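You operate a simulated robot arm through the tools that you are given. There is no shell and no other tool. Be economical: measure what you need, move in short steps, check, and stop when the job is done.

You run a simulated two-armed robot. Do the job below in one go: nothing can be reset, and whatever is moved stays where it is left.

JOB
Switch the rack fan switch on. Take the steel cup and put it on the log mould. Put the blue cup in the left sink. Fetch the small grey tray and set it on the rubber mat. Put one of the dark bars from the top of the wall bench on the clear disc mould. Shut the right stores drawer. Take the slim square mould and leave it on the yellow sheet. Lift the lid of the tall white bin open. Any order will do.

Only the result counts: the job must be done as asked and must still hold three seconds after the hand-in. Knocking over, shifting, dropping, spilling or breaking anything else fails it. Lids that push on must go on centred and level and be pressed home; caps that screw on are set level and turned clockwise until they are tight. Flat cloth is picked up by pressing the open fingertips on it (5 to 10 N) and closing them slowly along it; thin cloth reads only 2 to 8 mm in the jaws.

ROBOT AND FRAMES
Two 7-joint arms with fingered hands on one trunk, on a base that drives. Base frame: it is fixed to the floor where the robot stands at the start and does not move with it; the origin is under the middle of the robot, x ahead of it, y to its left, z up. Lengths are in mm, angles in degrees, forces in N, time in s.
The left shoulder is at the start at [70, 153, 1422], the right one opposite. Each reaches about 842 mm from its shoulder. Places, roughly: blue cup (6x6x6 cm) [-200, -1400, 800]; dark bar (5x10x2 cm) [-700, -700, 800]; disc mould (28x15x3 cm) [-900, -600, 800]; left sink [1700, -900, 700]; lid of the tall white bin [3200, -1600, 800]; log mould (28x15x3 cm) [1600, -3700, 300]; rack fan switch [900, 0, 1400]; right stores drawer [500, -1900, 700]; rubber mat (20x32 cm) [580, 560, 880]; slim square mould (13x6x3 cm) [4500, 3900, 500]; small grey tray (11x8x2 cm) [-600, -800, 800]; steel cup (6x6x6 cm) [-100, -1100, 800]; yellow sheet (19x15x1 cm) [2700, 3300, 100]. Payload 3.9 kg a hand.
The tool frame of a hand sits at the grasp point between the pads (the TCP): z along the fingers, y along the line on which they close. The tips reach 30 mm beyond it. Largest opening 104 mm; the body of the gripper starts 35 mm behind the TCP. The gripper is a hand of 4 fingers: y runs from the thumb to the fingers, the wrist lies at [-17, -104, -178] in the tool frame.
Orientation is that of the tool frame in the base frame, as [roll, pitch, yaw] about the fixed x, y, z axes, in that order (R = Rz(yaw) Ry(pitch) Rx(roll)). With the fingers straight down and the wrist toward the robot, the tool's x, y and z point along [0, 1, 0], [1, 0, 0] and [0, 0, -1] of the base frame.

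CONTROLS
- The arms move only by the tool play_rows. It takes "left_increments", "right_increments" or both (then of equal length, played together; a hand with none holds still); each is a list of rows, each a list of 6 numbers: the shift along the tool's x, y, z in m, then the turn, a rotation vector about the tool's x, y, z in rad. In form: [[dx, dy, dz, wx, wy, wz], ...]. A call has 1 to 8 rows; each row shifts and turns the commanded pose from where the row before left it, along the tool's axes as they then stand. A row lasts 0.2 s, in which the tool goes at most 50 mm and 8.6 degrees; a call with a longer step from one row to the next is refused whole. Where a pose cannot be reached the arm comes as near as it can. A force on the tool above 40 N (or 10 N above the force at the start of the call, whichever is more), or a blocked arm, ends the call early, and 0.2 s more pass. In this call time passes only in rows, and 0.2 s behind the last. It gives the time, the measured TCP pose, the force on the tool (base axes), the opening and the grip force at its end, in the units of the frame above (readings bear some noise), with the torque about the TCP (base axes, N m) and any sound that the robot's microphone picked up, and new pictures: "show" is both (left out), scene, wrist or none (wrist: the cameras of the hands that moved).
- Cameras (640 x 400 px; columns grow to the right, rows downward): "scene" is now at [111, -57.6, 1638.3]; the picture's right is [-0.70, -0.71, 0.00], its down [-0.49, 0.48, -0.73] and it looks along [0.52, -0.51, -0.69] (base axes); focal length 214 px, centre (320, 200). "left" rides on the left gripper at [-66, -90, -126] in its tool frame; the picture's right is [-0.78, -0.30, 0.56], its down [0.57, -0.70, 0.42] and it looks along [0.26, 0.65, 0.71] (tool axes); focal length 275 px, centre (320, 200). "right" rides on the right gripper at [66, -90, -126] in its tool frame; the picture's right is [-0.78, 0.30, -0.56], its down [-0.57, -0.70, 0.42] and it looks along [-0.26, 0.65, 0.71] (tool axes); focal length 275 px, centre (320, 200). There is no depth. A picture from a camera that has moved, and an enlarged one, comes with that camera's place and axes in the base frame and with its lens.
- lift_body(by): slides the trunk up (or, below 0, down) by that many mm; the arms and the scene camera ride with it, the base frame stays. It gives what a move gives, with no picture.
- base_move(legs): drives the robot by 1 to 6 legs, each [ahead, turn to the left] in mm and degrees, along the robot's own axes; the way and the turn of a leg run together, so that a leg with both is an arc; at most 1500 mm and 180 degrees a leg. The arms and the cameras ride along, it lands a little off, and it stops where it bumps. It gives what a move gives, and a new picture of the scene camera.
- curl_fingers(index, middle, ring, thumb_bend, thumb_turn, hand): sets how far each is bent, from 0 (flat) to 1 (curled in); at 0.3 the hand is open as for a grip, at 0.7 the pads meet at the TCP. One left out holds its place. A second passes; each finger stops where it meets its share of the squeeze, and holds until it gets a number again. It is the only way to open and close the hand. It gives what a move gives, with no picture; readings hold the bend of each and the force on the fingers (four entries, about 0 where the hand has none), thumb and palm. thumb_turn goes from beside the hand (0) to across from the fingers (1), as for a grip.
- head_to(pan, tilt): turns the head with the scene camera to pan (to the left, within 86 degrees either way) and tilt (down, from -29 to 69), counted from straight ahead of the robot. It gives what a move gives, and a new picture of the scene camera.
- close_up(camera, box): a new picture of the part [left, top, right, bottom] of that camera's present view, enlarged. It takes no simulated time.
- job_done(): hands the job in; it is judged then, once.

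Work in short steps. Places have to be worked out from the pictures, the camera data and where the tool is seen: move nearer, look again, correct. Check each grasp and each placing, and mend what went wrong. You have 196 turns and 260 pictures in all, those below and enlarged ones among them. Open the grippers and draw the arms clear of the work before you hand the job in, unless the task says otherwise.

The tools are called after ">>>" as name(argument=value, ...) on one line, values as JSON. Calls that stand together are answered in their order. play_rows: Moves the arms, as the interface text tells. Its arguments: {"type":"object","properties":{"left_increments":{"type":"array"},"right_increments":{"type":"array"},"show":{"type":"string","enum":["both","scene","wrist","none"]}},"required":[]} The other tools are called the same way: lift_body (by) slides the trunk up or down; curl_fingers (index, middle, ring, thumb_bend, thumb_turn, hand) moves the fingers one by one; base_move (legs) drives the base; head_to (pan, tilt) turns the head that bears the scene camera; close_up (camera, box) takes an enlarged picture of a part of a camera's view; job_done () hands the job in.

At the start:

```text
time_s: 0.0
left_eef_pos: [588.1, -26.0, 1564.6]
left_tcp_rot: [-179.9, 0.0, 90.0]
left_force: [0.4, -0.3, 0.3]
left_ft_torque: [-0.03, 0.0, 0.02]
left_finger_gap: 103.6
left_finger_force: 0.0
left_shape: jaw
left_bend: [0.3, 0.3, 0.3, 0.3, 0.97]
left_finger forces: [0.0, 0.0, 0.1, 0.0, 0.0, 0.1]
right_eef_pos: [385.2, -469.1, 1552.7]
right_tcp_rot: [180.0, 0.0, 90.0]
right_force: [0.3, 1.1, 0.4]
right_ft_torque: [0.04, 0.01, 0.01]
right_finger_gap: 103.7
right_finger_force: 0.0
right_shape: jaw
right_bend: [0.3, 0.3, 0.3, 0.3, 0.97]
right_finger forces: [0.0, 0.1, 0.1, 0.0, 0.0, 0.1]
trunk travel left (down, up): [-875.0, 65.0]
robot x, y, heading: [-1.6, 5.0, 0.0]
head pan, tilt: [-44.7, 43.5]
```

scene: 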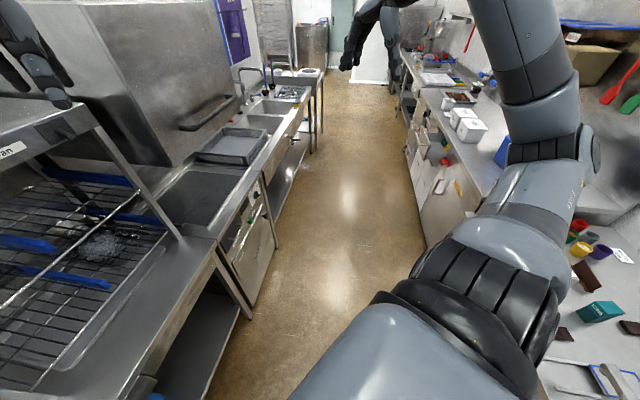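
right: 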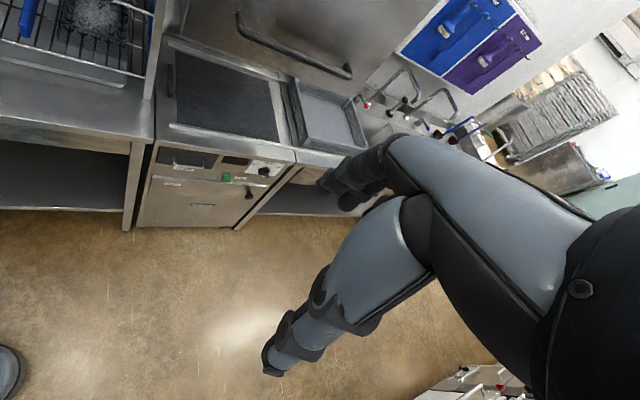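
left: 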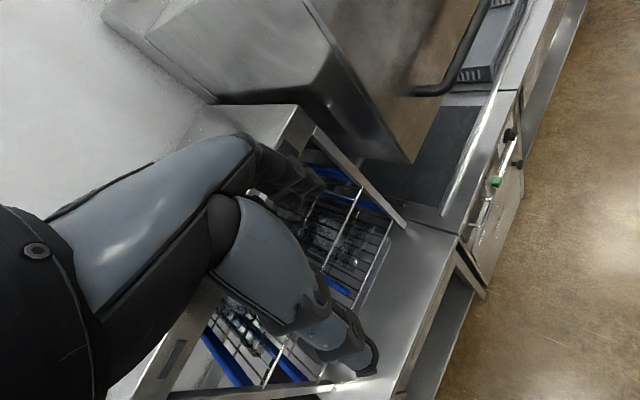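

The scene shows the rack with a "fan" label ahead on the left. I look straight ahead for the switch first.

>>> head_to(pan=0, tilt=20)

>>> head_to(pan=-86, tilt=40)

```text
time_s: 1.1
left_eef_pos: [587.3, -25.6, 1565.0]
left_tcp_rot: [180.0, 0.1, 90.0]
left_force: [1.0, 0.3, -0.7]
left_ft_torque: [0.01, 0.0, 0.03]
left_finger_gap: 103.7
left_finger_force: 0.2
left_shape: jaw
left_bend: [0.3, 0.3, 0.3, 0.3, 0.97]
left_finger forces: [0.1, 0.0, 0.0, 0.0, 0.0, 0.0]
right_eef_pos: [383.9, -469.1, 1552.3]
right_tcp_rot: [-179.9, 0.0, 90.1]
right_force: [0.7, 0.2, 0.2]
right_ft_torque: [0.08, 0.01, 0.02]
right_finger_gap: 103.7
right_finger_force: 0.0
right_shape: jaw
right_bend: [0.3, 0.3, 0.3, 0.3, 0.97]
right_finger forces: [0.0, 0.0, 0.0, 0.0, 0.0, 0.0]
trunk travel left (down, up): [-875.0, 65.0]
robot x, y, heading: [0.5, 0.2, -0.3]
head pan, tilt: [0.0, 20.0]
camera scene: at [145.4, 0.2, 1674.8], right [0.0, -1.0, 0.0], down [-0.34, 0.0, -0.94], along [0.94, 0.0, -0.34], focal length 214 px, centre (320, 200)
```

scene: 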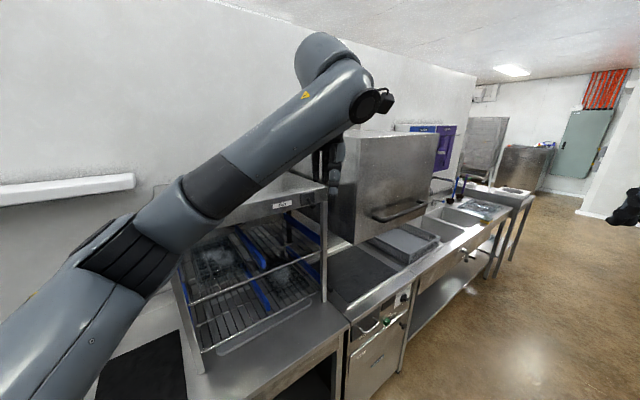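

```text
time_s: 2.7
left_eef_pos: [588.1, -26.4, 1564.7]
left_tcp_rot: [-180.0, 0.0, 90.0]
left_force: [-0.5, -0.5, 0.1]
left_ft_torque: [0.03, 0.03, -0.05]
left_finger_gap: 103.5
left_finger_force: 0.1
left_shape: jaw
left_bend: [0.3, 0.3, 0.3, 0.3, 0.97]
left_finger forces: [0.1, 0.0, 0.0, 0.1, 0.1, 0.1]
right_eef_pos: [385.0, -469.0, 1552.7]
right_tcp_rot: [180.0, 0.0, 90.0]
right_force: [-0.2, 0.2, -0.7]
right_ft_torque: [0.0, 0.02, 0.04]
right_finger_gap: 103.6
right_finger_force: 0.1
right_shape: jaw
right_bend: [0.3, 0.3, 0.3, 0.3, 0.97]
right_finger forces: [0.0, 0.0, 0.1, 0.1, 0.0, 0.1]
trunk travel left (down, up): [-875.0, 65.0]
robot x, y, heading: [-4.6, 5.4, -0.2]
head pan, tilt: [-85.9, 40.0]
camera scene: at [58.4, -84.5, 1643.4], right [-1.0, -0.07, 0.0], down [-0.05, 0.64, -0.77], along [0.05, -0.76, -0.64], focal length 214 px, centre (320, 200)
```

scene: 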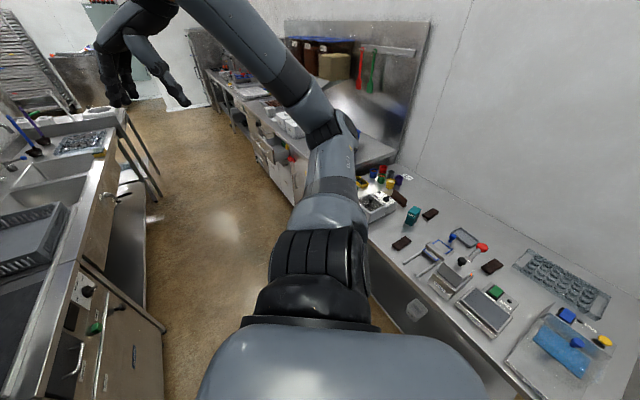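

The cups and bars lie on the diagonal wall bench at right rear. Now I look at the fan switch near [900,0,1400] enlarged.

>>> head_to(pan=5, tilt=18)

>>> close_up(camera="scene", box=[220, 120, 420, 260])

```text
time_s: 4.4
left_eef_pos: [587.4, -25.4, 1565.0]
left_tcp_rot: [179.9, 0.0, 90.0]
left_force: [0.1, 0.1, 0.1]
left_ft_torque: [0.01, 0.0, 0.03]
left_finger_gap: 103.7
left_finger_force: 0.1
left_shape: jaw
left_bend: [0.3, 0.3, 0.3, 0.3, 0.97]
left_finger forces: [0.0, 0.1, 0.0, 0.0, 0.1, 0.1]
right_eef_pos: [383.8, -468.2, 1553.2]
right_tcp_rot: [-179.9, 0.1, 90.0]
right_force: [-0.3, -0.2, -0.1]
right_ft_torque: [-0.01, 0.0, -0.03]
right_finger_gap: 104.0
right_finger_force: 0.0
right_shape: jaw
right_bend: [0.3, 0.3, 0.3, 0.3, 0.97]
right_finger forces: [0.0, 0.0, 0.0, 0.0, 0.1, 0.0]
trunk travel left (down, up): [-875.0, 65.0]
robot x, y, heading: [4.3, 0.0, 0.0]
head pan, tilt: [5.0, 18.0]
camera scene: at [145.3, 8.4, 1678.1], right [0.09, -1.0, 0.0], down [-0.31, -0.03, -0.95], along [0.95, 0.08, -0.31], focal length 214 px, centre (320, 200)
```

scene: 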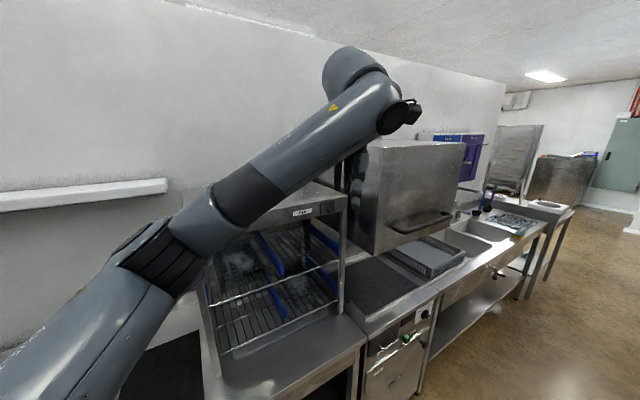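

```text
2.86 times, centred on (320, 190) of scene
camera zoom: at [145.3, 8.4, 1678.1], right [0.09, -1.0, 0.0], down [-0.31, -0.03, -0.95], along [0.95, 0.08, -0.31], focal length 613 px, centre (320, 229)
```

zoom: 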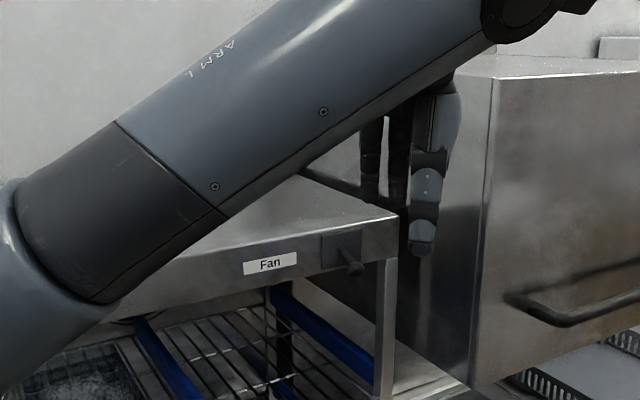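

The lever of the fan switch sits beside the label, about [890,40,1395], apparently pointing down. The kitchen runs diagonally (aisle heading about -47°), so I draw the left arm back and start pitching its fingers forward before driving.

>>> play_rows(left_increments=[[0, -0.045, 0, 0, 0, 0], [0, -0.045, 0, 0, 0, 0], [0, -0.045, 0, 0, 0, 0], [0, -0.045, 0, 0, 0, 0], [0, 0, 0, -0.14, 0, 0], [0, 0, 0, -0.14, 0, 0], [0, 0, 0, -0.14, 0, 0], [0, 0, 0, -0.14, 0, 0]], show="none")

>>> play_rows(left_increments=[[0, 0, 0, -0.145, 0, 0], [0, 0, 0, -0.145, 0, 0], [0, 0, 0, -0.145, 0, 0], [0, 0, 0, -0.145, 0, 0], [0, 0, 0, -0.145, 0, 0], [0, 0, 0, -0.145, 0, 0], [0, 0, 0, -0.145, 0, 0]], show="scene")

```text
time_s: 6.2
left_eef_pos: [406.5, -24.2, 1565.2]
left_tcp_rot: [147.8, 0.0, 90.0]
left_force: [-0.2, 0.2, 0.7]
left_ft_torque: [-0.01, 0.01, -0.03]
left_finger_gap: 103.9
left_finger_force: 0.0
left_shape: jaw
left_bend: [0.3, 0.3, 0.3, 0.3, 0.97]
left_finger forces: [0.0, 0.0, 0.0, 0.1, 0.1, 0.0]
right_eef_pos: [383.7, -468.7, 1553.6]
right_tcp_rot: [-179.9, 0.1, 89.9]
right_force: [-0.1, 0.5, -0.8]
right_ft_torque: [-0.01, 0.02, -0.02]
right_finger_gap: 103.8
right_finger_force: 0.1
right_shape: jaw
right_bend: [0.3, 0.3, 0.3, 0.3, 0.97]
right_finger forces: [0.0, 0.0, 0.0, 0.0, 0.0, 0.1]
trunk travel left (down, up): [-875.0, 65.0]
robot x, y, heading: [-0.7, -4.5, -0.2]
head pan, tilt: [5.0, 18.0]
```

```text
time_s: 7.8
left_eef_pos: [416.5, -39.2, 1573.6]
left_tcp_rot: [89.6, -0.1, 90.0]
left_force: [-0.6, -0.3, -0.4]
left_ft_torque: [-0.01, 0.03, 0.0]
left_finger_gap: 103.7
left_finger_force: 0.1
left_shape: jaw
left_bend: [0.3, 0.3, 0.3, 0.3, 0.97]
left_finger forces: [0.0, 0.0, 0.0, 0.0, 0.0, 0.1]
left hand out of reach, approached as far as the arm can: row 3, 4, 6
right_eef_pos: [381.2, -473.6, 1553.4]
right_tcp_rot: [179.9, -0.2, 89.9]
right_force: [-0.4, 0.1, 0.0]
right_ft_torque: [0.03, -0.02, 0.01]
right_finger_gap: 103.8
right_finger_force: 0.1
right_shape: jaw
right_bend: [0.3, 0.3, 0.3, 0.3, 0.97]
right_finger forces: [0.0, 0.0, 0.0, 0.0, 0.1, 0.0]
trunk travel left (down, up): [-875.0, 65.0]
robot x, y, heading: [0.8, 2.3, 0.1]
head pan, tilt: [5.0, 18.0]
camera scene: at [141.3, 3.8, 1678.4], right [0.09, -1.0, 0.0], down [-0.31, -0.02, -0.95], along [0.95, 0.08, -0.31], focal length 214 px, centre (320, 200)
```

scene: 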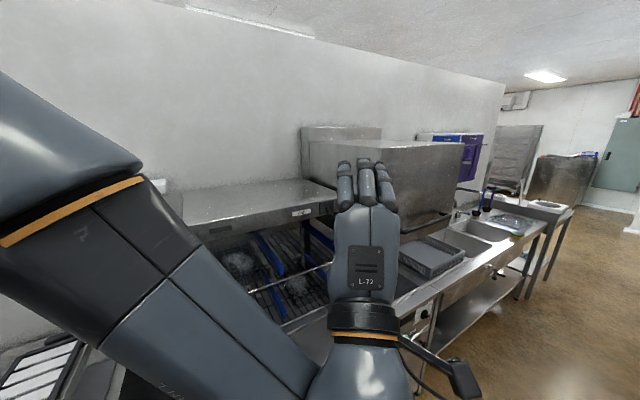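

The hand now points forward. I drive along the aisle and turn to face the rack.

>>> base_move(legs=[[0, -50], [560, 0], [0, 90]])

>>> close_up(camera="scene", box=[220, 130, 420, 270])

```text
time_s: 17.1
left_eef_pos: [704.2, -178.4, 1571.9]
left_tcp_rot: [89.8, 0.0, 131.2]
left_force: [-0.1, 0.2, -0.4]
left_ft_torque: [-0.01, 0.01, 0.03]
left_finger_gap: 103.9
left_finger_force: 0.1
left_shape: jaw
left_bend: [0.3, 0.3, 0.3, 0.3, 0.97]
left_finger forces: [0.1, 0.1, 0.0, 0.0, 0.0, 0.0]
right_eef_pos: [961.9, -527.8, 1553.1]
right_tcp_rot: [-180.0, -0.1, 131.3]
right_force: [-0.3, -0.5, 0.2]
right_ft_torque: [-0.02, -0.01, 0.02]
right_finger_gap: 103.5
right_finger_force: 0.0
right_shape: jaw
right_bend: [0.3, 0.3, 0.3, 0.3, 0.97]
right_finger forces: [0.1, 0.1, 0.0, 0.0, 0.0, 0.0]
trunk travel left (down, up): [-875.0, 65.0]
robot x, y, heading: [367.1, -427.8, 41.0]
head pan, tilt: [5.0, 18.0]
camera scene: at [469.1, -328.8, 1678.1], right [0.72, -0.69, 0.0], down [-0.21, -0.22, -0.95], along [0.66, 0.69, -0.31], focal length 214 px, centre (320, 200)
```

scene: 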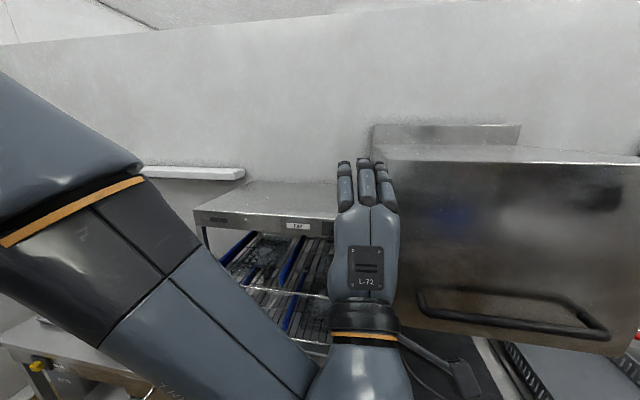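

```text
2.86 times, centred on (320, 200) of scene
camera zoom: at [469.1, -328.8, 1678.1], right [0.72, -0.69, 0.0], down [-0.21, -0.22, -0.95], along [0.66, 0.69, -0.31], focal length 613 px, centre (320, 200)
```

zoom: 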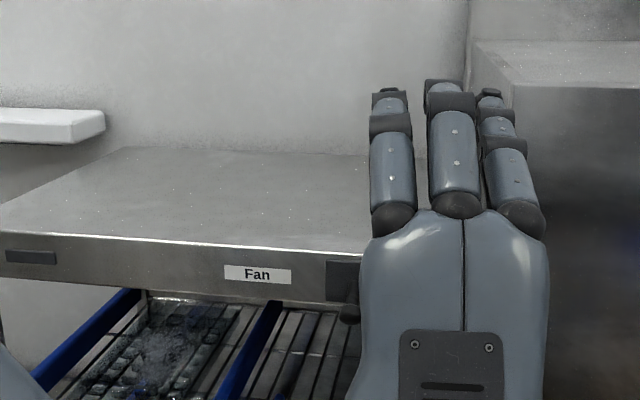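

Triangulated: switch plate about [858,43,1421], lever tip about [840,20,1404], i.e. 651 mm ahead and 28 mm left of the robot. I lower the hand below it and bring it nearer.

>>> play_rows(left_increments=[[0.03, -0.038, 0, 0, 0, 0], [0.03, -0.038, 0, 0, 0, 0], [0, -0.048, 0, 0, 0, 0], [0, -0.048, 0, 0, 0, 0], [0, -0.048, 0, 0, 0, 0], [0, -0.042, 0, 0, 0, 0], [0, 0, 0.048, 0, 0, 0], [0, 0, 0.048, 0, 0, 0]])

>>> close_up(camera="scene", box=[240, 160, 400, 300])

```text
time_s: 18.9
left_eef_pos: [875.7, -48.7, 1420.1]
left_tcp_rot: [89.9, -0.1, 131.2]
left_force: [0.0, 0.1, 0.0]
left_ft_torque: [0.03, 0.02, -0.03]
left_finger_gap: 103.8
left_finger_force: 0.0
left_shape: jaw
left_bend: [0.3, 0.3, 0.3, 0.3, 0.97]
left_finger forces: [0.0, 0.0, 0.0, 0.0, 0.0, 0.1]
left hand out of reach, approached as far as the arm can: row 1, 2, 3, 4, 5, 6
right_eef_pos: [965.4, -521.9, 1552.3]
right_tcp_rot: [-179.8, 0.1, 131.2]
right_force: [-0.3, 1.0, -0.3]
right_ft_torque: [-0.03, 0.01, 0.0]
right_finger_gap: 103.8
right_finger_force: 0.0
right_shape: jaw
right_bend: [0.3, 0.3, 0.3, 0.3, 0.97]
right_finger forces: [0.1, 0.0, 0.1, 0.0, 0.0, 0.1]
trunk travel left (down, up): [-875.0, 65.0]
robot x, y, heading: [365.1, -425.3, 41.3]
head pan, tilt: [5.0, 18.0]
camera scene: at [471.1, -322.0, 1677.5], right [0.72, -0.69, 0.0], down [-0.22, -0.23, -0.95], along [0.66, 0.69, -0.31], focal length 214 px, centre (320, 200)
camera left: at [825.1, -182.0, 1330.6], right [0.93, -0.21, -0.3], down [-0.06, 0.71, -0.7], along [0.36, 0.67, 0.65], focal length 275 px, centre (320, 200)
```

scene: 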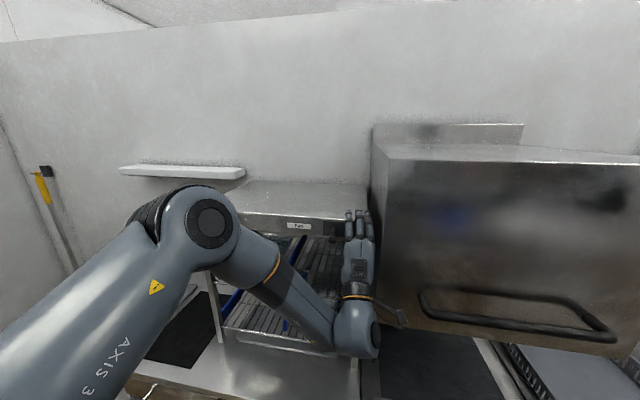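
left: 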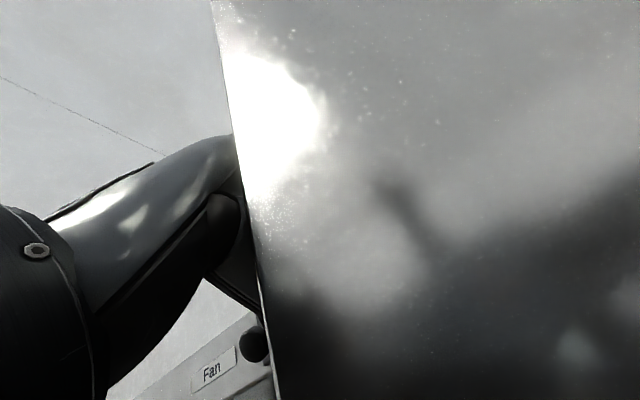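

```text
2.86 times, centred on (320, 230) of scene
camera zoom: at [471.1, -322.0, 1677.5], right [0.72, -0.69, 0.0], down [-0.22, -0.23, -0.95], along [0.66, 0.69, -0.31], focal length 613 px, centre (320, 114)
```

zoom: 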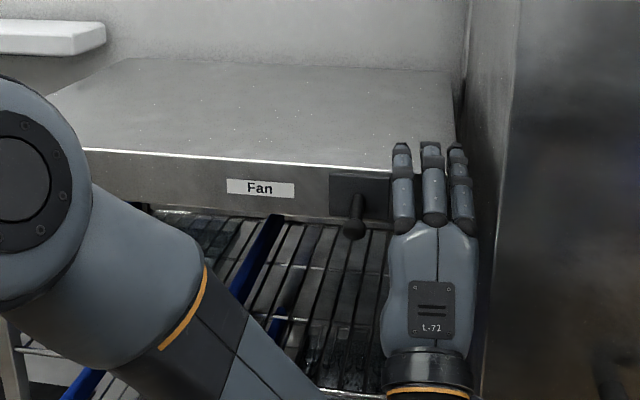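

The hand landed right of the lever, near the oven. I back off, lower and shift left beneath the lever.

>>> play_rows(left_increments=[[0, 0, -0.045, 0, 0, 0], [0.02, -0.04, 0, 0, 0, 0], [0.025, -0.04, 0, 0, 0, 0], [0.025, -0.035, 0, 0, 0, 0]], show="none")

>>> close_up(camera="scene", box=[240, 160, 400, 300])

```text
time_s: 19.9
left_eef_pos: [793.3, -30.1, 1307.1]
left_tcp_rot: [89.5, 0.0, 131.3]
left_force: [0.5, -0.1, -1.0]
left_ft_torque: [0.01, 0.01, -0.01]
left_finger_gap: 104.0
left_finger_force: 0.1
left_shape: jaw
left_bend: [0.3, 0.3, 0.3, 0.3, 0.97]
left_finger forces: [0.1, 0.1, 0.0, 0.1, 0.0, 0.0]
right_eef_pos: [959.7, -529.6, 1553.6]
right_tcp_rot: [179.9, 0.0, 131.4]
right_force: [0.2, 0.1, 1.1]
right_ft_torque: [0.01, -0.01, 0.02]
right_finger_gap: 103.6
right_finger_force: 0.0
right_shape: jaw
right_bend: [0.3, 0.3, 0.3, 0.3, 0.97]
right_finger forces: [0.0, 0.0, 0.0, 0.0, 0.1, 0.0]
trunk travel left (down, up): [-875.0, 65.0]
robot x, y, heading: [364.1, -428.1, 41.2]
head pan, tilt: [5.0, 18.0]
```

```text
2.86 times, centred on (320, 230) of scene
camera zoom: at [465.9, -329.0, 1678.5], right [0.72, -0.69, 0.0], down [-0.21, -0.22, -0.95], along [0.66, 0.69, -0.31], focal length 613 px, centre (320, 114)
```

zoom: 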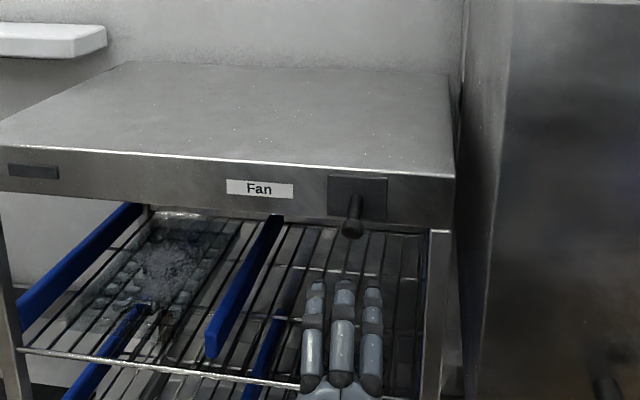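

Hand is beneath the lever. Now forward 60 mm, then up gradually.

>>> play_rows(left_increments=[[0, 0, 0.03, 0, 0, 0], [0, 0, 0.03, 0, 0, 0], [0, 0.015, 0, 0, 0, 0], [0, 0.015, 0, 0, 0, 0], [0, 0.015, 0, 0, 0, 0]], show="none")

>>> close_up(camera="scene", box=[240, 160, 400, 300])

```text
time_s: 21.1
left_eef_pos: [846.0, 9.7, 1351.0]
left_tcp_rot: [90.0, 0.0, 131.3]
left_force: [-1.3, -0.8, -3.0]
left_ft_torque: [-0.02, -0.1, 0.01]
left_finger_gap: 103.2
left_finger_force: 0.0
left_shape: jaw
left_bend: [0.3, 0.32, 0.3, 0.3, 0.97]
left_finger forces: [0.0, 3.2, 0.1, 0.1, 0.0, 0.0]
right_eef_pos: [966.7, -526.1, 1551.6]
right_tcp_rot: [-179.9, -0.1, 131.2]
right_force: [1.0, 0.2, -0.2]
right_ft_torque: [0.0, 0.05, 0.0]
right_finger_gap: 103.6
right_finger_force: 0.0
right_shape: jaw
right_bend: [0.3, 0.3, 0.3, 0.3, 0.97]
right_finger forces: [0.0, 0.0, 0.0, 0.0, 0.0, 0.0]
trunk travel left (down, up): [-875.0, 65.0]
robot x, y, heading: [366.0, -429.1, 41.0]
head pan, tilt: [5.0, 18.0]
```

```text
2.86 times, centred on (320, 230) of scene
camera zoom: at [473.2, -326.0, 1677.7], right [0.72, -0.69, 0.0], down [-0.22, -0.22, -0.95], along [0.66, 0.69, -0.31], focal length 613 px, centre (320, 114)
```

zoom: 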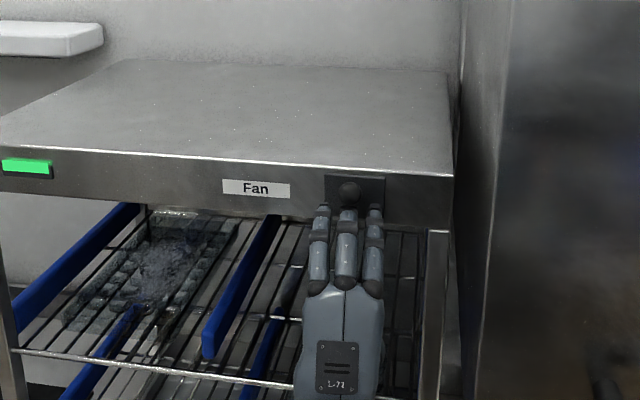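

The indicator at the left turned green and the middle finger feels the lever. I push a little further so it latches, then withdraw.

>>> play_rows(left_increments=[[0, 0.012, 0, 0, 0, 0], [0, 0.012, 0, 0, 0, 0], [0, 0.01, 0, 0, 0, 0]], show="none")

>>> play_rows(left_increments=[[0, -0.03, 0, 0, 0, 0], [0, 0, -0.045, 0, 0, 0], [0, 0, -0.045, 0, 0, 0]], show="none")

>>> close_up(camera="scene", box=[240, 160, 400, 300])

```text
time_s: 21.9
left_eef_pos: [840.0, 5.6, 1383.0]
left_tcp_rot: [90.0, -0.2, 131.0]
left_force: [-18.3, -13.2, -31.9]
left_ft_torque: [-0.03, -0.62, 0.28]
left_finger_gap: 86.0
left_finger_force: 0.0
left_shape: jaw
left_bend: [0.3, 0.55, 0.3, 0.3, 0.97]
left_finger forces: [0.1, 38.8, 0.0, 0.0, 0.0, 0.0]
right_eef_pos: [959.5, -528.9, 1552.8]
right_tcp_rot: [179.9, 0.0, 131.4]
right_force: [0.4, 0.4, 0.3]
right_ft_torque: [0.01, 0.01, 0.0]
right_finger_gap: 103.7
right_finger_force: 0.0
right_shape: jaw
right_bend: [0.3, 0.3, 0.3, 0.3, 0.97]
right_finger forces: [0.0, 0.0, 0.1, 0.1, 0.1, 0.0]
trunk travel left (down, up): [-875.0, 65.0]
robot x, y, heading: [363.6, -427.5, 41.2]
head pan, tilt: [5.0, 18.0]
```

```text
time_s: 22.7
left_eef_pos: [770.6, -53.8, 1359.8]
left_tcp_rot: [89.4, 0.1, 131.2]
left_force: [-0.1, -0.1, 0.4]
left_ft_torque: [-0.03, 0.02, 0.0]
left_finger_gap: 104.1
left_finger_force: 0.1
left_shape: jaw
left_bend: [0.3, 0.3, 0.3, 0.3, 0.97]
left_finger forces: [0.0, 0.1, 0.0, 0.0, 0.0, 0.0]
right_eef_pos: [959.0, -530.7, 1554.6]
right_tcp_rot: [179.8, 0.0, 131.3]
right_force: [0.2, 1.2, -0.3]
right_ft_torque: [0.01, -0.03, 0.02]
right_finger_gap: 104.1
right_finger_force: 0.1
right_shape: jaw
right_bend: [0.3, 0.3, 0.3, 0.3, 0.97]
right_finger forces: [0.0, 0.0, 0.0, 0.0, 0.1, 0.0]
trunk travel left (down, up): [-875.0, 65.0]
robot x, y, heading: [364.6, -430.7, 41.2]
head pan, tilt: [5.0, 18.0]
```

```text
2.86 times, centred on (320, 230) of scene
camera zoom: at [464.4, -330.6, 1678.7], right [0.72, -0.69, 0.0], down [-0.21, -0.22, -0.95], along [0.66, 0.69, -0.31], focal length 613 px, centre (320, 114)
```

zoom: 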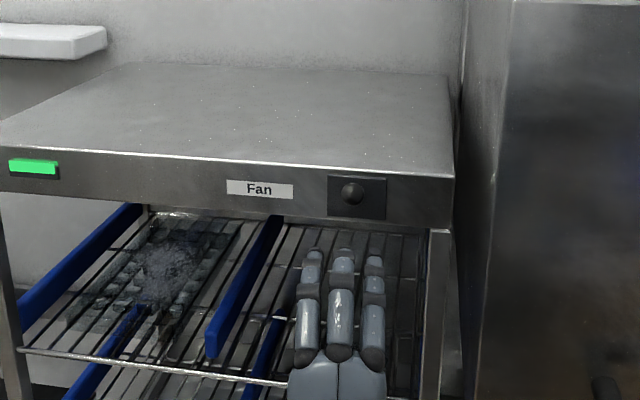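

Fan is on (lamp green, lever flipped). I back away and turn around to the wall bench.

>>> base_move(legs=[[-200, 0], [0, 90], [0, 90]])

>>> head_to(pan=0, tilt=38)

```text
time_s: 31.9
left_eef_pos: [-211.1, -920.6, 1356.0]
left_tcp_rot: [89.7, 0.0, -51.2]
left_force: [0.1, -0.3, 0.1]
left_ft_torque: [0.01, -0.04, 0.03]
left_finger_gap: 103.9
left_finger_force: 0.0
left_shape: jaw
left_bend: [0.3, 0.3, 0.3, 0.3, 0.97]
left_finger forces: [0.0, 0.1, 0.0, 0.1, 0.0, 0.0]
right_eef_pos: [-379.3, -435.5, 1551.6]
right_tcp_rot: [180.0, 0.0, -51.2]
right_force: [-0.4, 0.0, 0.3]
right_ft_torque: [-0.03, 0.01, 0.01]
right_finger_gap: 103.7
right_finger_force: 0.1
right_shape: jaw
right_bend: [0.3, 0.3, 0.3, 0.3, 0.97]
right_finger forces: [0.0, 0.1, 0.0, 0.0, 0.1, 0.0]
trunk travel left (down, up): [-875.0, 65.0]
robot x, y, heading: [213.7, -560.3, -141.2]
head pan, tilt: [5.0, 18.0]
camera scene: at [109.4, -655.3, 1678.1], right [-0.69, 0.72, 0.0], down [0.22, 0.21, -0.95], along [-0.69, -0.66, -0.31], focal length 214 px, centre (320, 200)
```

scene: 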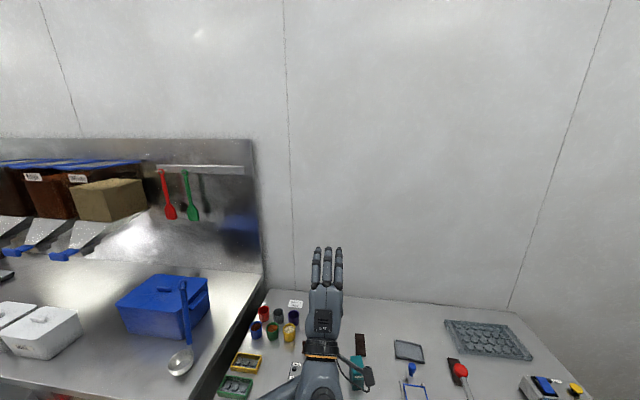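

```text
time_s: 32.7
left_eef_pos: [-210.4, -920.8, 1355.9]
left_tcp_rot: [89.7, 0.0, -51.2]
left_force: [-0.3, -0.4, -0.7]
left_ft_torque: [0.0, 0.01, 0.02]
left_finger_gap: 103.8
left_finger_force: 0.0
left_shape: jaw
left_bend: [0.3, 0.3, 0.3, 0.3, 0.97]
left_finger forces: [0.1, 0.0, 0.0, 0.0, 0.0, 0.0]
right_eef_pos: [-378.8, -436.9, 1553.4]
right_tcp_rot: [-180.0, -0.1, -51.2]
right_force: [0.2, -0.1, 0.2]
right_ft_torque: [0.01, -0.02, -0.01]
right_finger_gap: 103.3
right_finger_force: 0.0
right_shape: jaw
right_bend: [0.3, 0.3, 0.3, 0.3, 0.97]
right_finger forces: [0.0, 0.1, 0.1, 0.1, 0.1, 0.1]
trunk travel left (down, up): [-875.0, 65.0]
robot x, y, heading: [211.3, -560.2, -141.3]
head pan, tilt: [0.0, 38.0]
camera scene: at [109.7, -645.6, 1646.5], right [-0.63, 0.78, 0.0], down [0.48, 0.39, -0.79], along [-0.61, -0.49, -0.62], focal length 214 px, centre (320, 200)
```

scene: 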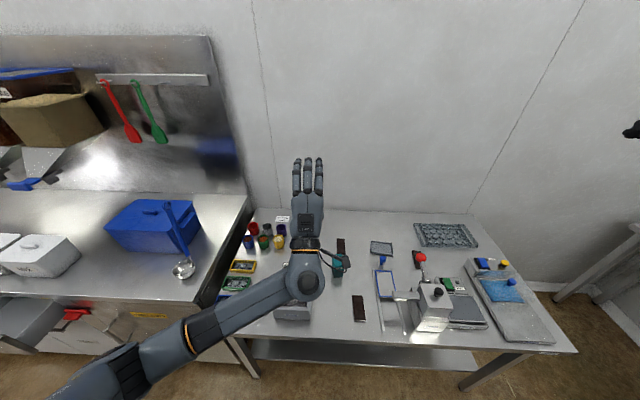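

I now see cups, bars, tray and moulds. Enlarged views of the bench.

>>> close_up(camera="scene", box=[220, 190, 380, 290])

>>> close_up(camera="scene", box=[320, 210, 512, 330])

```text
4.00 times, centred on (300, 240) of scene
camera zoom: at [109.7, -645.6, 1646.5], right [-0.63, 0.78, 0.0], down [0.48, 0.39, -0.79], along [-0.61, -0.49, -0.62], focal length 858 px, centre (400, 40)
```

zoom: 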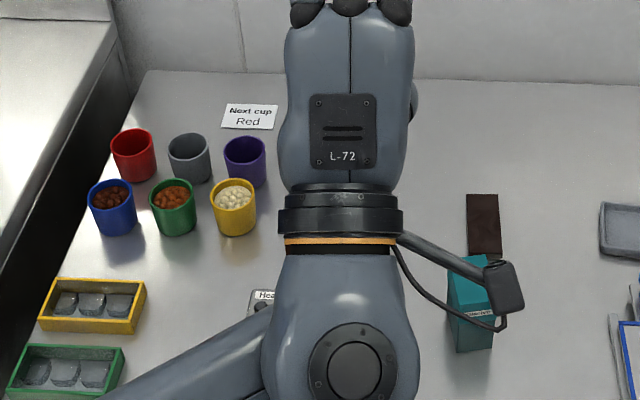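

```text
3.33 times, centred on (416, 270) of scene
camera zoom: at [109.7, -645.6, 1646.5], right [-0.63, 0.78, 0.0], down [0.48, 0.39, -0.79], along [-0.61, -0.49, -0.62], focal length 715 px, centre (0, -33)
```

zoom: 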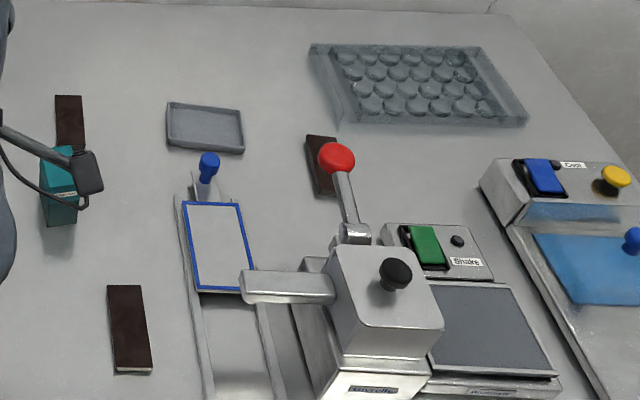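

The blue cup holds beans; a steel cup may be hidden behind the left arm. I move the left arm away (left and back) and look again.

>>> play_rows(left_increments=[[0.045, 0, 0, 0.14, 0, 0], [0.045, 0, 0, 0.14, 0, 0], [0.045, 0, 0, 0.14, 0, 0], [0.045, 0, 0, 0.14, 0, 0], [0.045, 0, 0, 0.14, 0, 0], [0.045, 0, 0, 0.14, 0, 0], [0.045, 0, 0, 0.14, 0, 0], [0.045, 0, 0, 0.14, 0, 0]], show="none")

>>> play_rows(left_increments=[[0, 0, -0.03, 0.15, 0, 0], [0, 0, -0.03, 0.15, 0, 0], [0, 0, -0.03, 0.15, 0, 0]], show="scene")

>>> close_up(camera="scene", box=[200, 200, 400, 360])

```text
time_s: 34.5
left_eef_pos: [16.6, -1202.0, 1354.8]
left_tcp_rot: [153.9, 0.1, -51.2]
left_force: [0.1, 0.1, 0.8]
left_ft_torque: [0.0, 0.02, 0.0]
left_finger_gap: 104.0
left_finger_force: 0.2
left_shape: jaw
left_bend: [0.3, 0.3, 0.3, 0.3, 0.97]
left_finger forces: [0.0, 0.0, 0.1, 0.1, 0.0, 0.1]
right_eef_pos: [-378.3, -439.0, 1552.7]
right_tcp_rot: [-180.0, 0.1, -51.2]
right_force: [-0.8, 0.2, -0.3]
right_ft_torque: [0.01, 0.02, 0.01]
right_finger_gap: 103.8
right_finger_force: 0.0
right_shape: jaw
right_bend: [0.3, 0.3, 0.3, 0.3, 0.97]
right_finger forces: [0.0, 0.0, 0.0, 0.0, 0.0, 0.0]
trunk travel left (down, up): [-875.0, 65.0]
robot x, y, heading: [217.7, -562.2, -141.1]
head pan, tilt: [0.0, 38.0]
```

```text
time_s: 35.3
left_eef_pos: [33.1, -1182.6, 1440.4]
left_tcp_rot: [179.9, 0.0, -51.2]
left_force: [-0.1, 0.0, 0.1]
left_ft_torque: [0.01, -0.05, 0.0]
left_finger_gap: 103.9
left_finger_force: 0.1
left_shape: jaw
left_bend: [0.3, 0.3, 0.3, 0.3, 0.97]
left_finger forces: [0.1, 0.1, 0.0, 0.1, 0.0, 0.0]
right_eef_pos: [-380.9, -435.9, 1551.9]
right_tcp_rot: [180.0, 0.0, -51.2]
right_force: [-0.4, -0.7, -0.8]
right_ft_torque: [0.0, -0.01, -0.02]
right_finger_gap: 103.8
right_finger_force: 0.1
right_shape: jaw
right_bend: [0.3, 0.3, 0.3, 0.3, 0.97]
right_finger forces: [0.1, 0.1, 0.0, 0.1, 0.0, 0.1]
trunk travel left (down, up): [-875.0, 65.0]
robot x, y, heading: [215.1, -561.9, -141.3]
head pan, tilt: [0.0, 38.0]
camera scene: at [108.5, -645.6, 1646.2], right [-0.63, 0.78, 0.0], down [0.48, 0.39, -0.79], along [-0.61, -0.49, -0.62], focal length 214 px, centre (320, 200)
```

scene: 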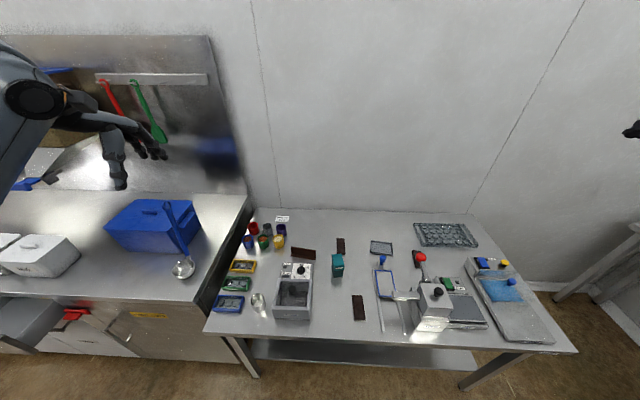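

```text
2.50 times, centred on (300, 280) of scene
camera zoom: at [108.5, -645.6, 1646.2], right [-0.63, 0.78, 0.0], down [0.48, 0.39, -0.79], along [-0.61, -0.49, -0.62], focal length 536 px, centre (370, 0)
```

zoom: 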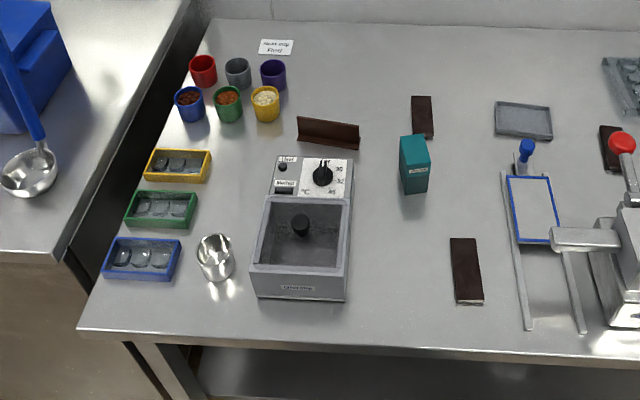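

Steel cup is about [-56,-1088], blue cup [-222,-1384], tray [-633,-841], disc mould [-918,-609], and the near free bar about [-299,-774] lying along my heading. I lower the trunk and bring the right hand over that bar, turned to close across its width.

>>> lift_body(by=-250)

>>> play_rows(right_increments=[[0.045, 0.021, 0, 0, 0, 0], [0.045, 0.021, 0, 0, 0, 0], [0.045, 0.021, 0, 0, 0, 0], [0.045, 0.021, 0, 0, 0, 0], [0.045, 0.021, 0, 0, 0, 0], [0.045, 0.021, 0, 0, 0, 0], [0.044, 0.021, 0, 0, 0, 0]], show="none")

>>> play_rows(right_increments=[[0, 0, 0.02, 0, 0, -0.143], [0, 0, 0.02, 0, 0, -0.143], [0, 0, 0.04, 0, 0, -0.143], [0, 0, 0.04, 0, 0, -0.143], [0, 0, 0.04, 0, 0, -0.143], [0, 0, 0.04, 0, 0, -0.143], [0, 0, 0.04, 0, 0, -0.143], [0, 0, 0.04, 0, 0, -0.143]], show="none")

>>> play_rows(right_increments=[[0, 0, 0.02, 0, 0, -0.143], [0, 0, 0.02, 0, 0, -0.143], [0, 0, 0.02, 0, 0, -0.143]])

```text
time_s: 37.9
left_eef_pos: [35.2, -1183.3, 1190.4]
left_tcp_rot: [179.6, 0.0, -51.3]
left_force: [-0.3, 0.2, 0.6]
left_ft_torque: [0.04, 0.02, 0.02]
left_finger_gap: 104.1
left_finger_force: 0.0
left_shape: jaw
left_bend: [0.3, 0.3, 0.3, 0.3, 0.97]
left_finger forces: [0.0, 0.0, 0.0, 0.0, 0.1, 0.1]
right_eef_pos: [-378.1, -436.6, 1302.4]
right_tcp_rot: [180.0, 0.0, -51.1]
right_force: [0.7, 0.2, 0.3]
right_ft_torque: [0.01, 0.02, 0.01]
right_finger_gap: 103.8
right_finger_force: 0.0
right_shape: jaw
right_bend: [0.3, 0.3, 0.3, 0.3, 0.97]
right_finger forces: [0.1, 0.0, 0.0, 0.0, 0.1, 0.1]
trunk travel left (down, up): [-625.0, 315.0]
robot x, y, heading: [218.5, -560.2, -141.1]
head pan, tilt: [0.0, 38.0]
```

```text
time_s: 39.5
left_eef_pos: [35.2, -1186.6, 1189.4]
left_tcp_rot: [179.8, 0.3, -51.3]
left_force: [0.3, 0.1, 0.1]
left_ft_torque: [0.02, 0.02, -0.01]
left_finger_gap: 103.9
left_finger_force: 0.0
left_shape: jaw
left_bend: [0.3, 0.3, 0.3, 0.3, 0.97]
left_finger forces: [0.0, 0.0, 0.0, 0.0, 0.0, 0.1]
right_eef_pos: [-296.8, -778.7, 1301.8]
right_tcp_rot: [-179.9, 0.0, -51.1]
right_force: [0.2, -0.1, 1.0]
right_ft_torque: [-0.01, 0.01, -0.04]
right_finger_gap: 103.8
right_finger_force: 0.0
right_shape: jaw
right_bend: [0.3, 0.3, 0.3, 0.3, 0.97]
right_finger forces: [0.0, 0.0, 0.0, 0.1, 0.0, 0.0]
trunk travel left (down, up): [-625.0, 315.0]
robot x, y, heading: [212.0, -561.7, -141.1]
head pan, tilt: [0.0, 38.0]
```

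```text
time_s: 41.3
left_eef_pos: [32.7, -1184.0, 1189.7]
left_tcp_rot: [179.6, 0.0, -51.0]
left_force: [0.7, -0.4, 0.2]
left_ft_torque: [0.02, -0.03, 0.02]
left_finger_gap: 104.2
left_finger_force: 0.0
left_shape: jaw
left_bend: [0.3, 0.3, 0.3, 0.3, 0.97]
left_finger forces: [0.1, 0.0, 0.0, 0.0, 0.0, 0.1]
right_eef_pos: [-295.9, -775.1, 1022.4]
right_tcp_rot: [180.0, 0.1, 14.4]
right_force: [-0.8, -0.9, -0.6]
right_ft_torque: [0.02, -0.02, -0.02]
right_finger_gap: 103.7
right_finger_force: 0.0
right_shape: jaw
right_bend: [0.3, 0.3, 0.3, 0.3, 0.97]
right_finger forces: [0.1, 0.0, 0.0, 0.0, 0.1, 0.0]
trunk travel left (down, up): [-625.0, 315.0]
robot x, y, heading: [213.4, -557.8, -141.3]
head pan, tilt: [0.0, 38.0]
```

```text
time_s: 42.1
left_eef_pos: [34.4, -1182.2, 1191.7]
left_tcp_rot: [179.7, 0.1, -51.2]
left_force: [-0.3, -0.7, 0.1]
left_ft_torque: [-0.01, 0.01, 0.0]
left_finger_gap: 104.0
left_finger_force: 0.0
left_shape: jaw
left_bend: [0.3, 0.3, 0.3, 0.3, 0.97]
left_finger forces: [0.0, 0.0, 0.0, 0.0, 0.0, 0.1]
right_eef_pos: [-285.8, -753.7, 975.5]
right_tcp_rot: [179.9, 0.1, 39.0]
right_force: [-0.1, 0.6, 0.3]
right_ft_torque: [0.01, -0.02, 0.03]
right_finger_gap: 103.8
right_finger_force: 0.0
right_shape: jaw
right_bend: [0.3, 0.3, 0.3, 0.3, 0.97]
right_finger forces: [0.1, 0.1, 0.1, 0.0, 0.1, 0.0]
right hand out of reach, approached as far as the arm can: row 2, 3
trunk travel left (down, up): [-625.0, 315.0]
robot x, y, heading: [213.0, -555.8, -141.1]
head pan, tilt: [0.0, 38.0]
camera scene: at [110.3, -644.3, 1396.6], right [-0.63, 0.78, 0.0], down [0.48, 0.38, -0.79], along [-0.61, -0.49, -0.61], focal length 214 px, centre (320, 200)
camera right: at [-290.4, -642.2, 1101.0], right [-0.42, -0.72, 0.56], down [-0.89, 0.18, -0.42], along [0.2, -0.67, -0.71], focal length 275 px, centre (320, 200)
```

scene: 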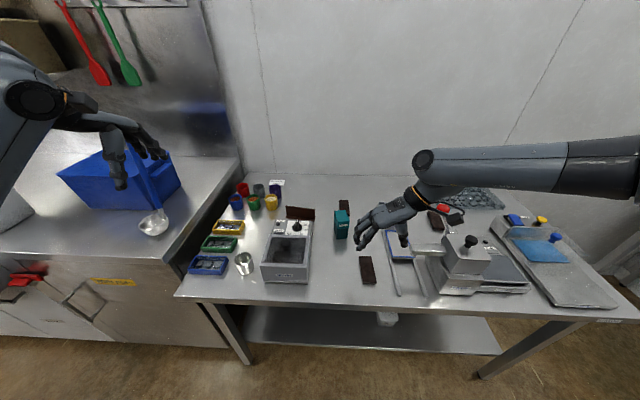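
right: 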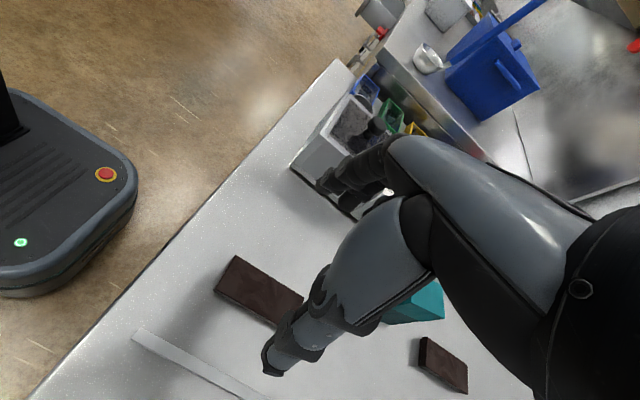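

The bar sits about (-297,-784) by both cameras; the hand is 27 mm short and 16 mm right. I correct and descend partly.

>>> play_rows(right_increments=[[-0.027, 0.0165, 0, 0, 0, 0], [0, 0, 0.04, 0, 0, 0], [0, 0, 0.04, 0, 0, 0]], show="wrist")

```text
time_s: 42.9
left_eef_pos: [33.7, -1184.5, 1190.9]
left_tcp_rot: [179.6, 0.0, -51.3]
left_force: [0.8, 0.8, -0.2]
left_ft_torque: [0.0, -0.01, 0.02]
left_finger_gap: 103.7
left_finger_force: 0.0
left_shape: jaw
left_bend: [0.3, 0.3, 0.3, 0.3, 0.97]
left_finger forces: [0.1, 0.1, 0.0, 0.1, 0.0, 0.0]
right_eef_pos: [-271.8, -731.3, 928.5]
right_tcp_rot: [-179.9, 0.2, 38.9]
right_force: [0.5, -0.7, -0.1]
right_ft_torque: [-0.05, -0.03, 0.01]
right_finger_gap: 103.7
right_finger_force: 0.0
right_shape: jaw
right_bend: [0.3, 0.3, 0.3, 0.3, 0.97]
right_finger forces: [0.0, 0.0, 0.0, 0.0, 0.0, 0.0]
right hand out of reach, approached as far as the arm can: row 1, 2, 3
trunk travel left (down, up): [-625.0, 315.0]
robot x, y, heading: [216.2, -553.5, -141.3]
head pan, tilt: [0.0, 38.0]
camera right: at [-276.6, -619.7, 1054.5], right [-0.42, -0.72, 0.56], down [-0.89, 0.19, -0.42], along [0.2, -0.67, -0.71], focal length 275 px, centre (320, 200)
```

right: 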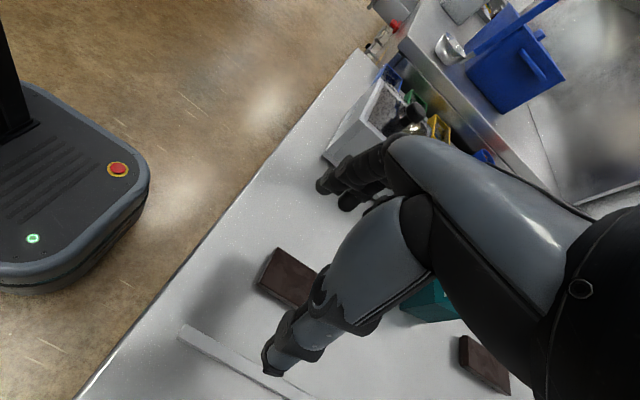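

The wrist is at its limit in this yaw. I raise the hand and turn the base left 30° so the needed yaw is easier.

>>> play_rows(right_increments=[[0, 0, -0.045, 0, 0, 0.14], [0, 0, -0.045, 0, 0, 0.14], [0, 0, -0.03, 0, 0, 0.14], [0, 0, 0, 0, 0, 0.1]], show="none")

>>> base_move(legs=[[0, 30]])

```text
time_s: 43.9
left_eef_pos: [34.5, -1182.7, 1190.3]
left_tcp_rot: [179.6, -0.1, -51.2]
left_force: [0.2, -0.4, 0.2]
left_ft_torque: [0.01, -0.01, 0.04]
left_finger_gap: 104.1
left_finger_force: 0.1
left_shape: jaw
left_bend: [0.3, 0.3, 0.3, 0.3, 0.97]
left_finger forces: [0.0, 0.0, 0.0, 0.1, 0.0, 0.0]
right_eef_pos: [-271.1, -729.7, 1049.8]
right_tcp_rot: [179.8, 0.1, 9.0]
right_force: [-0.9, -0.6, 0.1]
right_ft_torque: [0.0, 0.01, 0.0]
right_finger_gap: 104.0
right_finger_force: 0.0
right_shape: jaw
right_bend: [0.3, 0.3, 0.3, 0.3, 0.97]
right_finger forces: [0.0, 0.0, 0.1, 0.1, 0.1, 0.1]
trunk travel left (down, up): [-625.0, 315.0]
robot x, y, heading: [213.2, -560.7, -141.1]
head pan, tilt: [0.0, 38.0]
```

```text
time_s: 45.7
left_eef_pos: [360.2, -1192.9, 1191.4]
left_tcp_rot: [179.6, 0.0, -22.0]
left_force: [0.5, 0.9, 0.1]
left_ft_torque: [0.01, 0.01, -0.02]
left_finger_gap: 103.9
left_finger_force: 0.1
left_shape: jaw
left_bend: [0.3, 0.3, 0.3, 0.3, 0.97]
left_finger forces: [0.0, 0.1, 0.0, 0.0, 0.0, 0.0]
right_eef_pos: [-127.7, -944.4, 1049.1]
right_tcp_rot: [-180.0, 0.1, 38.2]
right_force: [0.3, -0.1, 0.3]
right_ft_torque: [0.06, 0.01, 0.01]
right_finger_gap: 104.0
right_finger_force: 0.1
right_shape: jaw
right_bend: [0.3, 0.3, 0.3, 0.3, 0.97]
right_finger forces: [0.0, 0.1, 0.0, 0.0, 0.1, 0.0]
trunk travel left (down, up): [-625.0, 315.0]
robot x, y, heading: [216.0, -559.9, -112.2]
head pan, tilt: [0.0, 38.0]
camera scene: at [164.6, -686.5, 1396.4], right [-0.93, 0.38, 0.0], down [0.23, 0.57, -0.79], along [-0.3, -0.73, -0.62], focal length 214 px, centre (320, 200)
```

scene: 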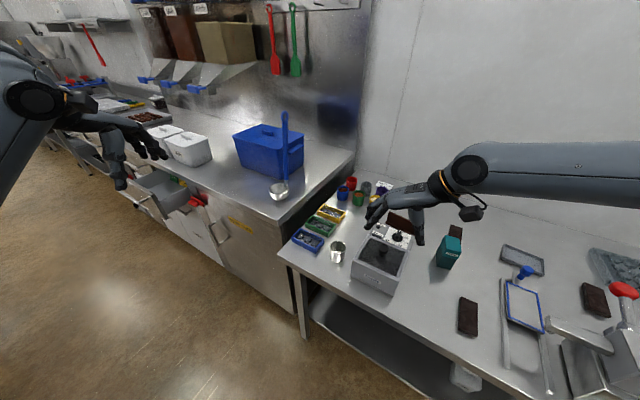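

Yaw is right now. I move the hand over the bar at about (-299,-781).

>>> play_rows(right_increments=[[-0.007, -0.046, 0, 0, 0, 0], [-0.007, -0.046, 0, 0, 0, 0], [-0.007, -0.046, 0, 0, 0, 0], [-0.007, -0.046, 0, 0, 0, 0], [-0.007, -0.046, 0, 0, 0, 0.01], [0, 0, 0.045, 0, 0, 0], [0, 0, 0.045, 0, 0, 0], [0, 0, 0.03, 0, 0, 0]])

```text
time_s: 47.5
left_eef_pos: [360.1, -1192.4, 1190.3]
left_tcp_rot: [179.6, 0.0, -22.0]
left_force: [0.1, 0.9, -0.4]
left_ft_torque: [-0.01, 0.03, -0.02]
left_finger_gap: 103.9
left_finger_force: 0.0
left_shape: jaw
left_bend: [0.3, 0.3, 0.3, 0.3, 0.97]
left_finger forces: [0.1, 0.0, 0.0, 0.0, 0.0, 0.1]
right_eef_pos: [-296.8, -786.5, 931.1]
right_tcp_rot: [179.9, 0.0, 37.7]
right_force: [0.0, -0.8, 0.3]
right_ft_torque: [-0.02, 0.0, 0.01]
right_finger_gap: 104.1
right_finger_force: 0.2
right_shape: jaw
right_bend: [0.3, 0.3, 0.3, 0.3, 0.97]
right_finger forces: [0.0, 0.0, 0.0, 0.0, 0.0, 0.1]
trunk travel left (down, up): [-625.0, 315.0]
robot x, y, heading: [213.3, -561.3, -112.1]
head pan, tilt: [0.0, 38.0]
camera scene: at [164.5, -686.4, 1396.4], right [-0.93, 0.38, 0.0], down [0.23, 0.57, -0.79], along [-0.3, -0.73, -0.62], focal length 214 px, centre (320, 200)
camera right: at [-299.2, -675.2, 1057.8], right [-0.43, -0.71, 0.56], down [-0.88, 0.2, -0.42], along [0.19, -0.68, -0.71], focal length 275 px, centre (320, 200)
```

scene: 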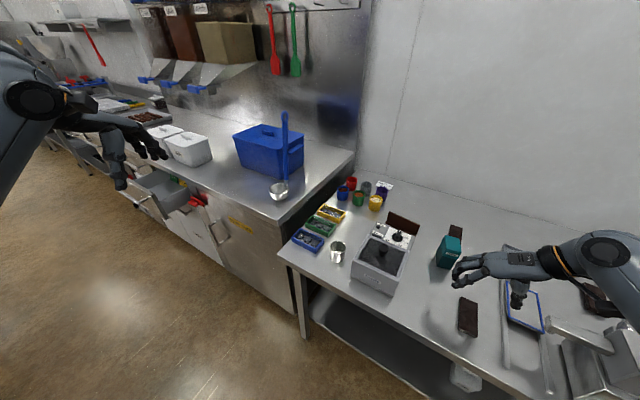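
right: 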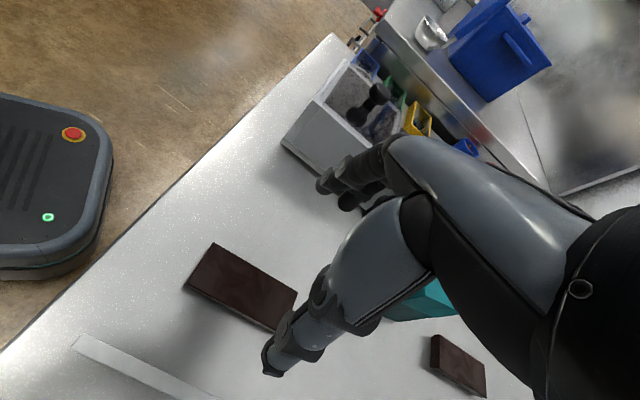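

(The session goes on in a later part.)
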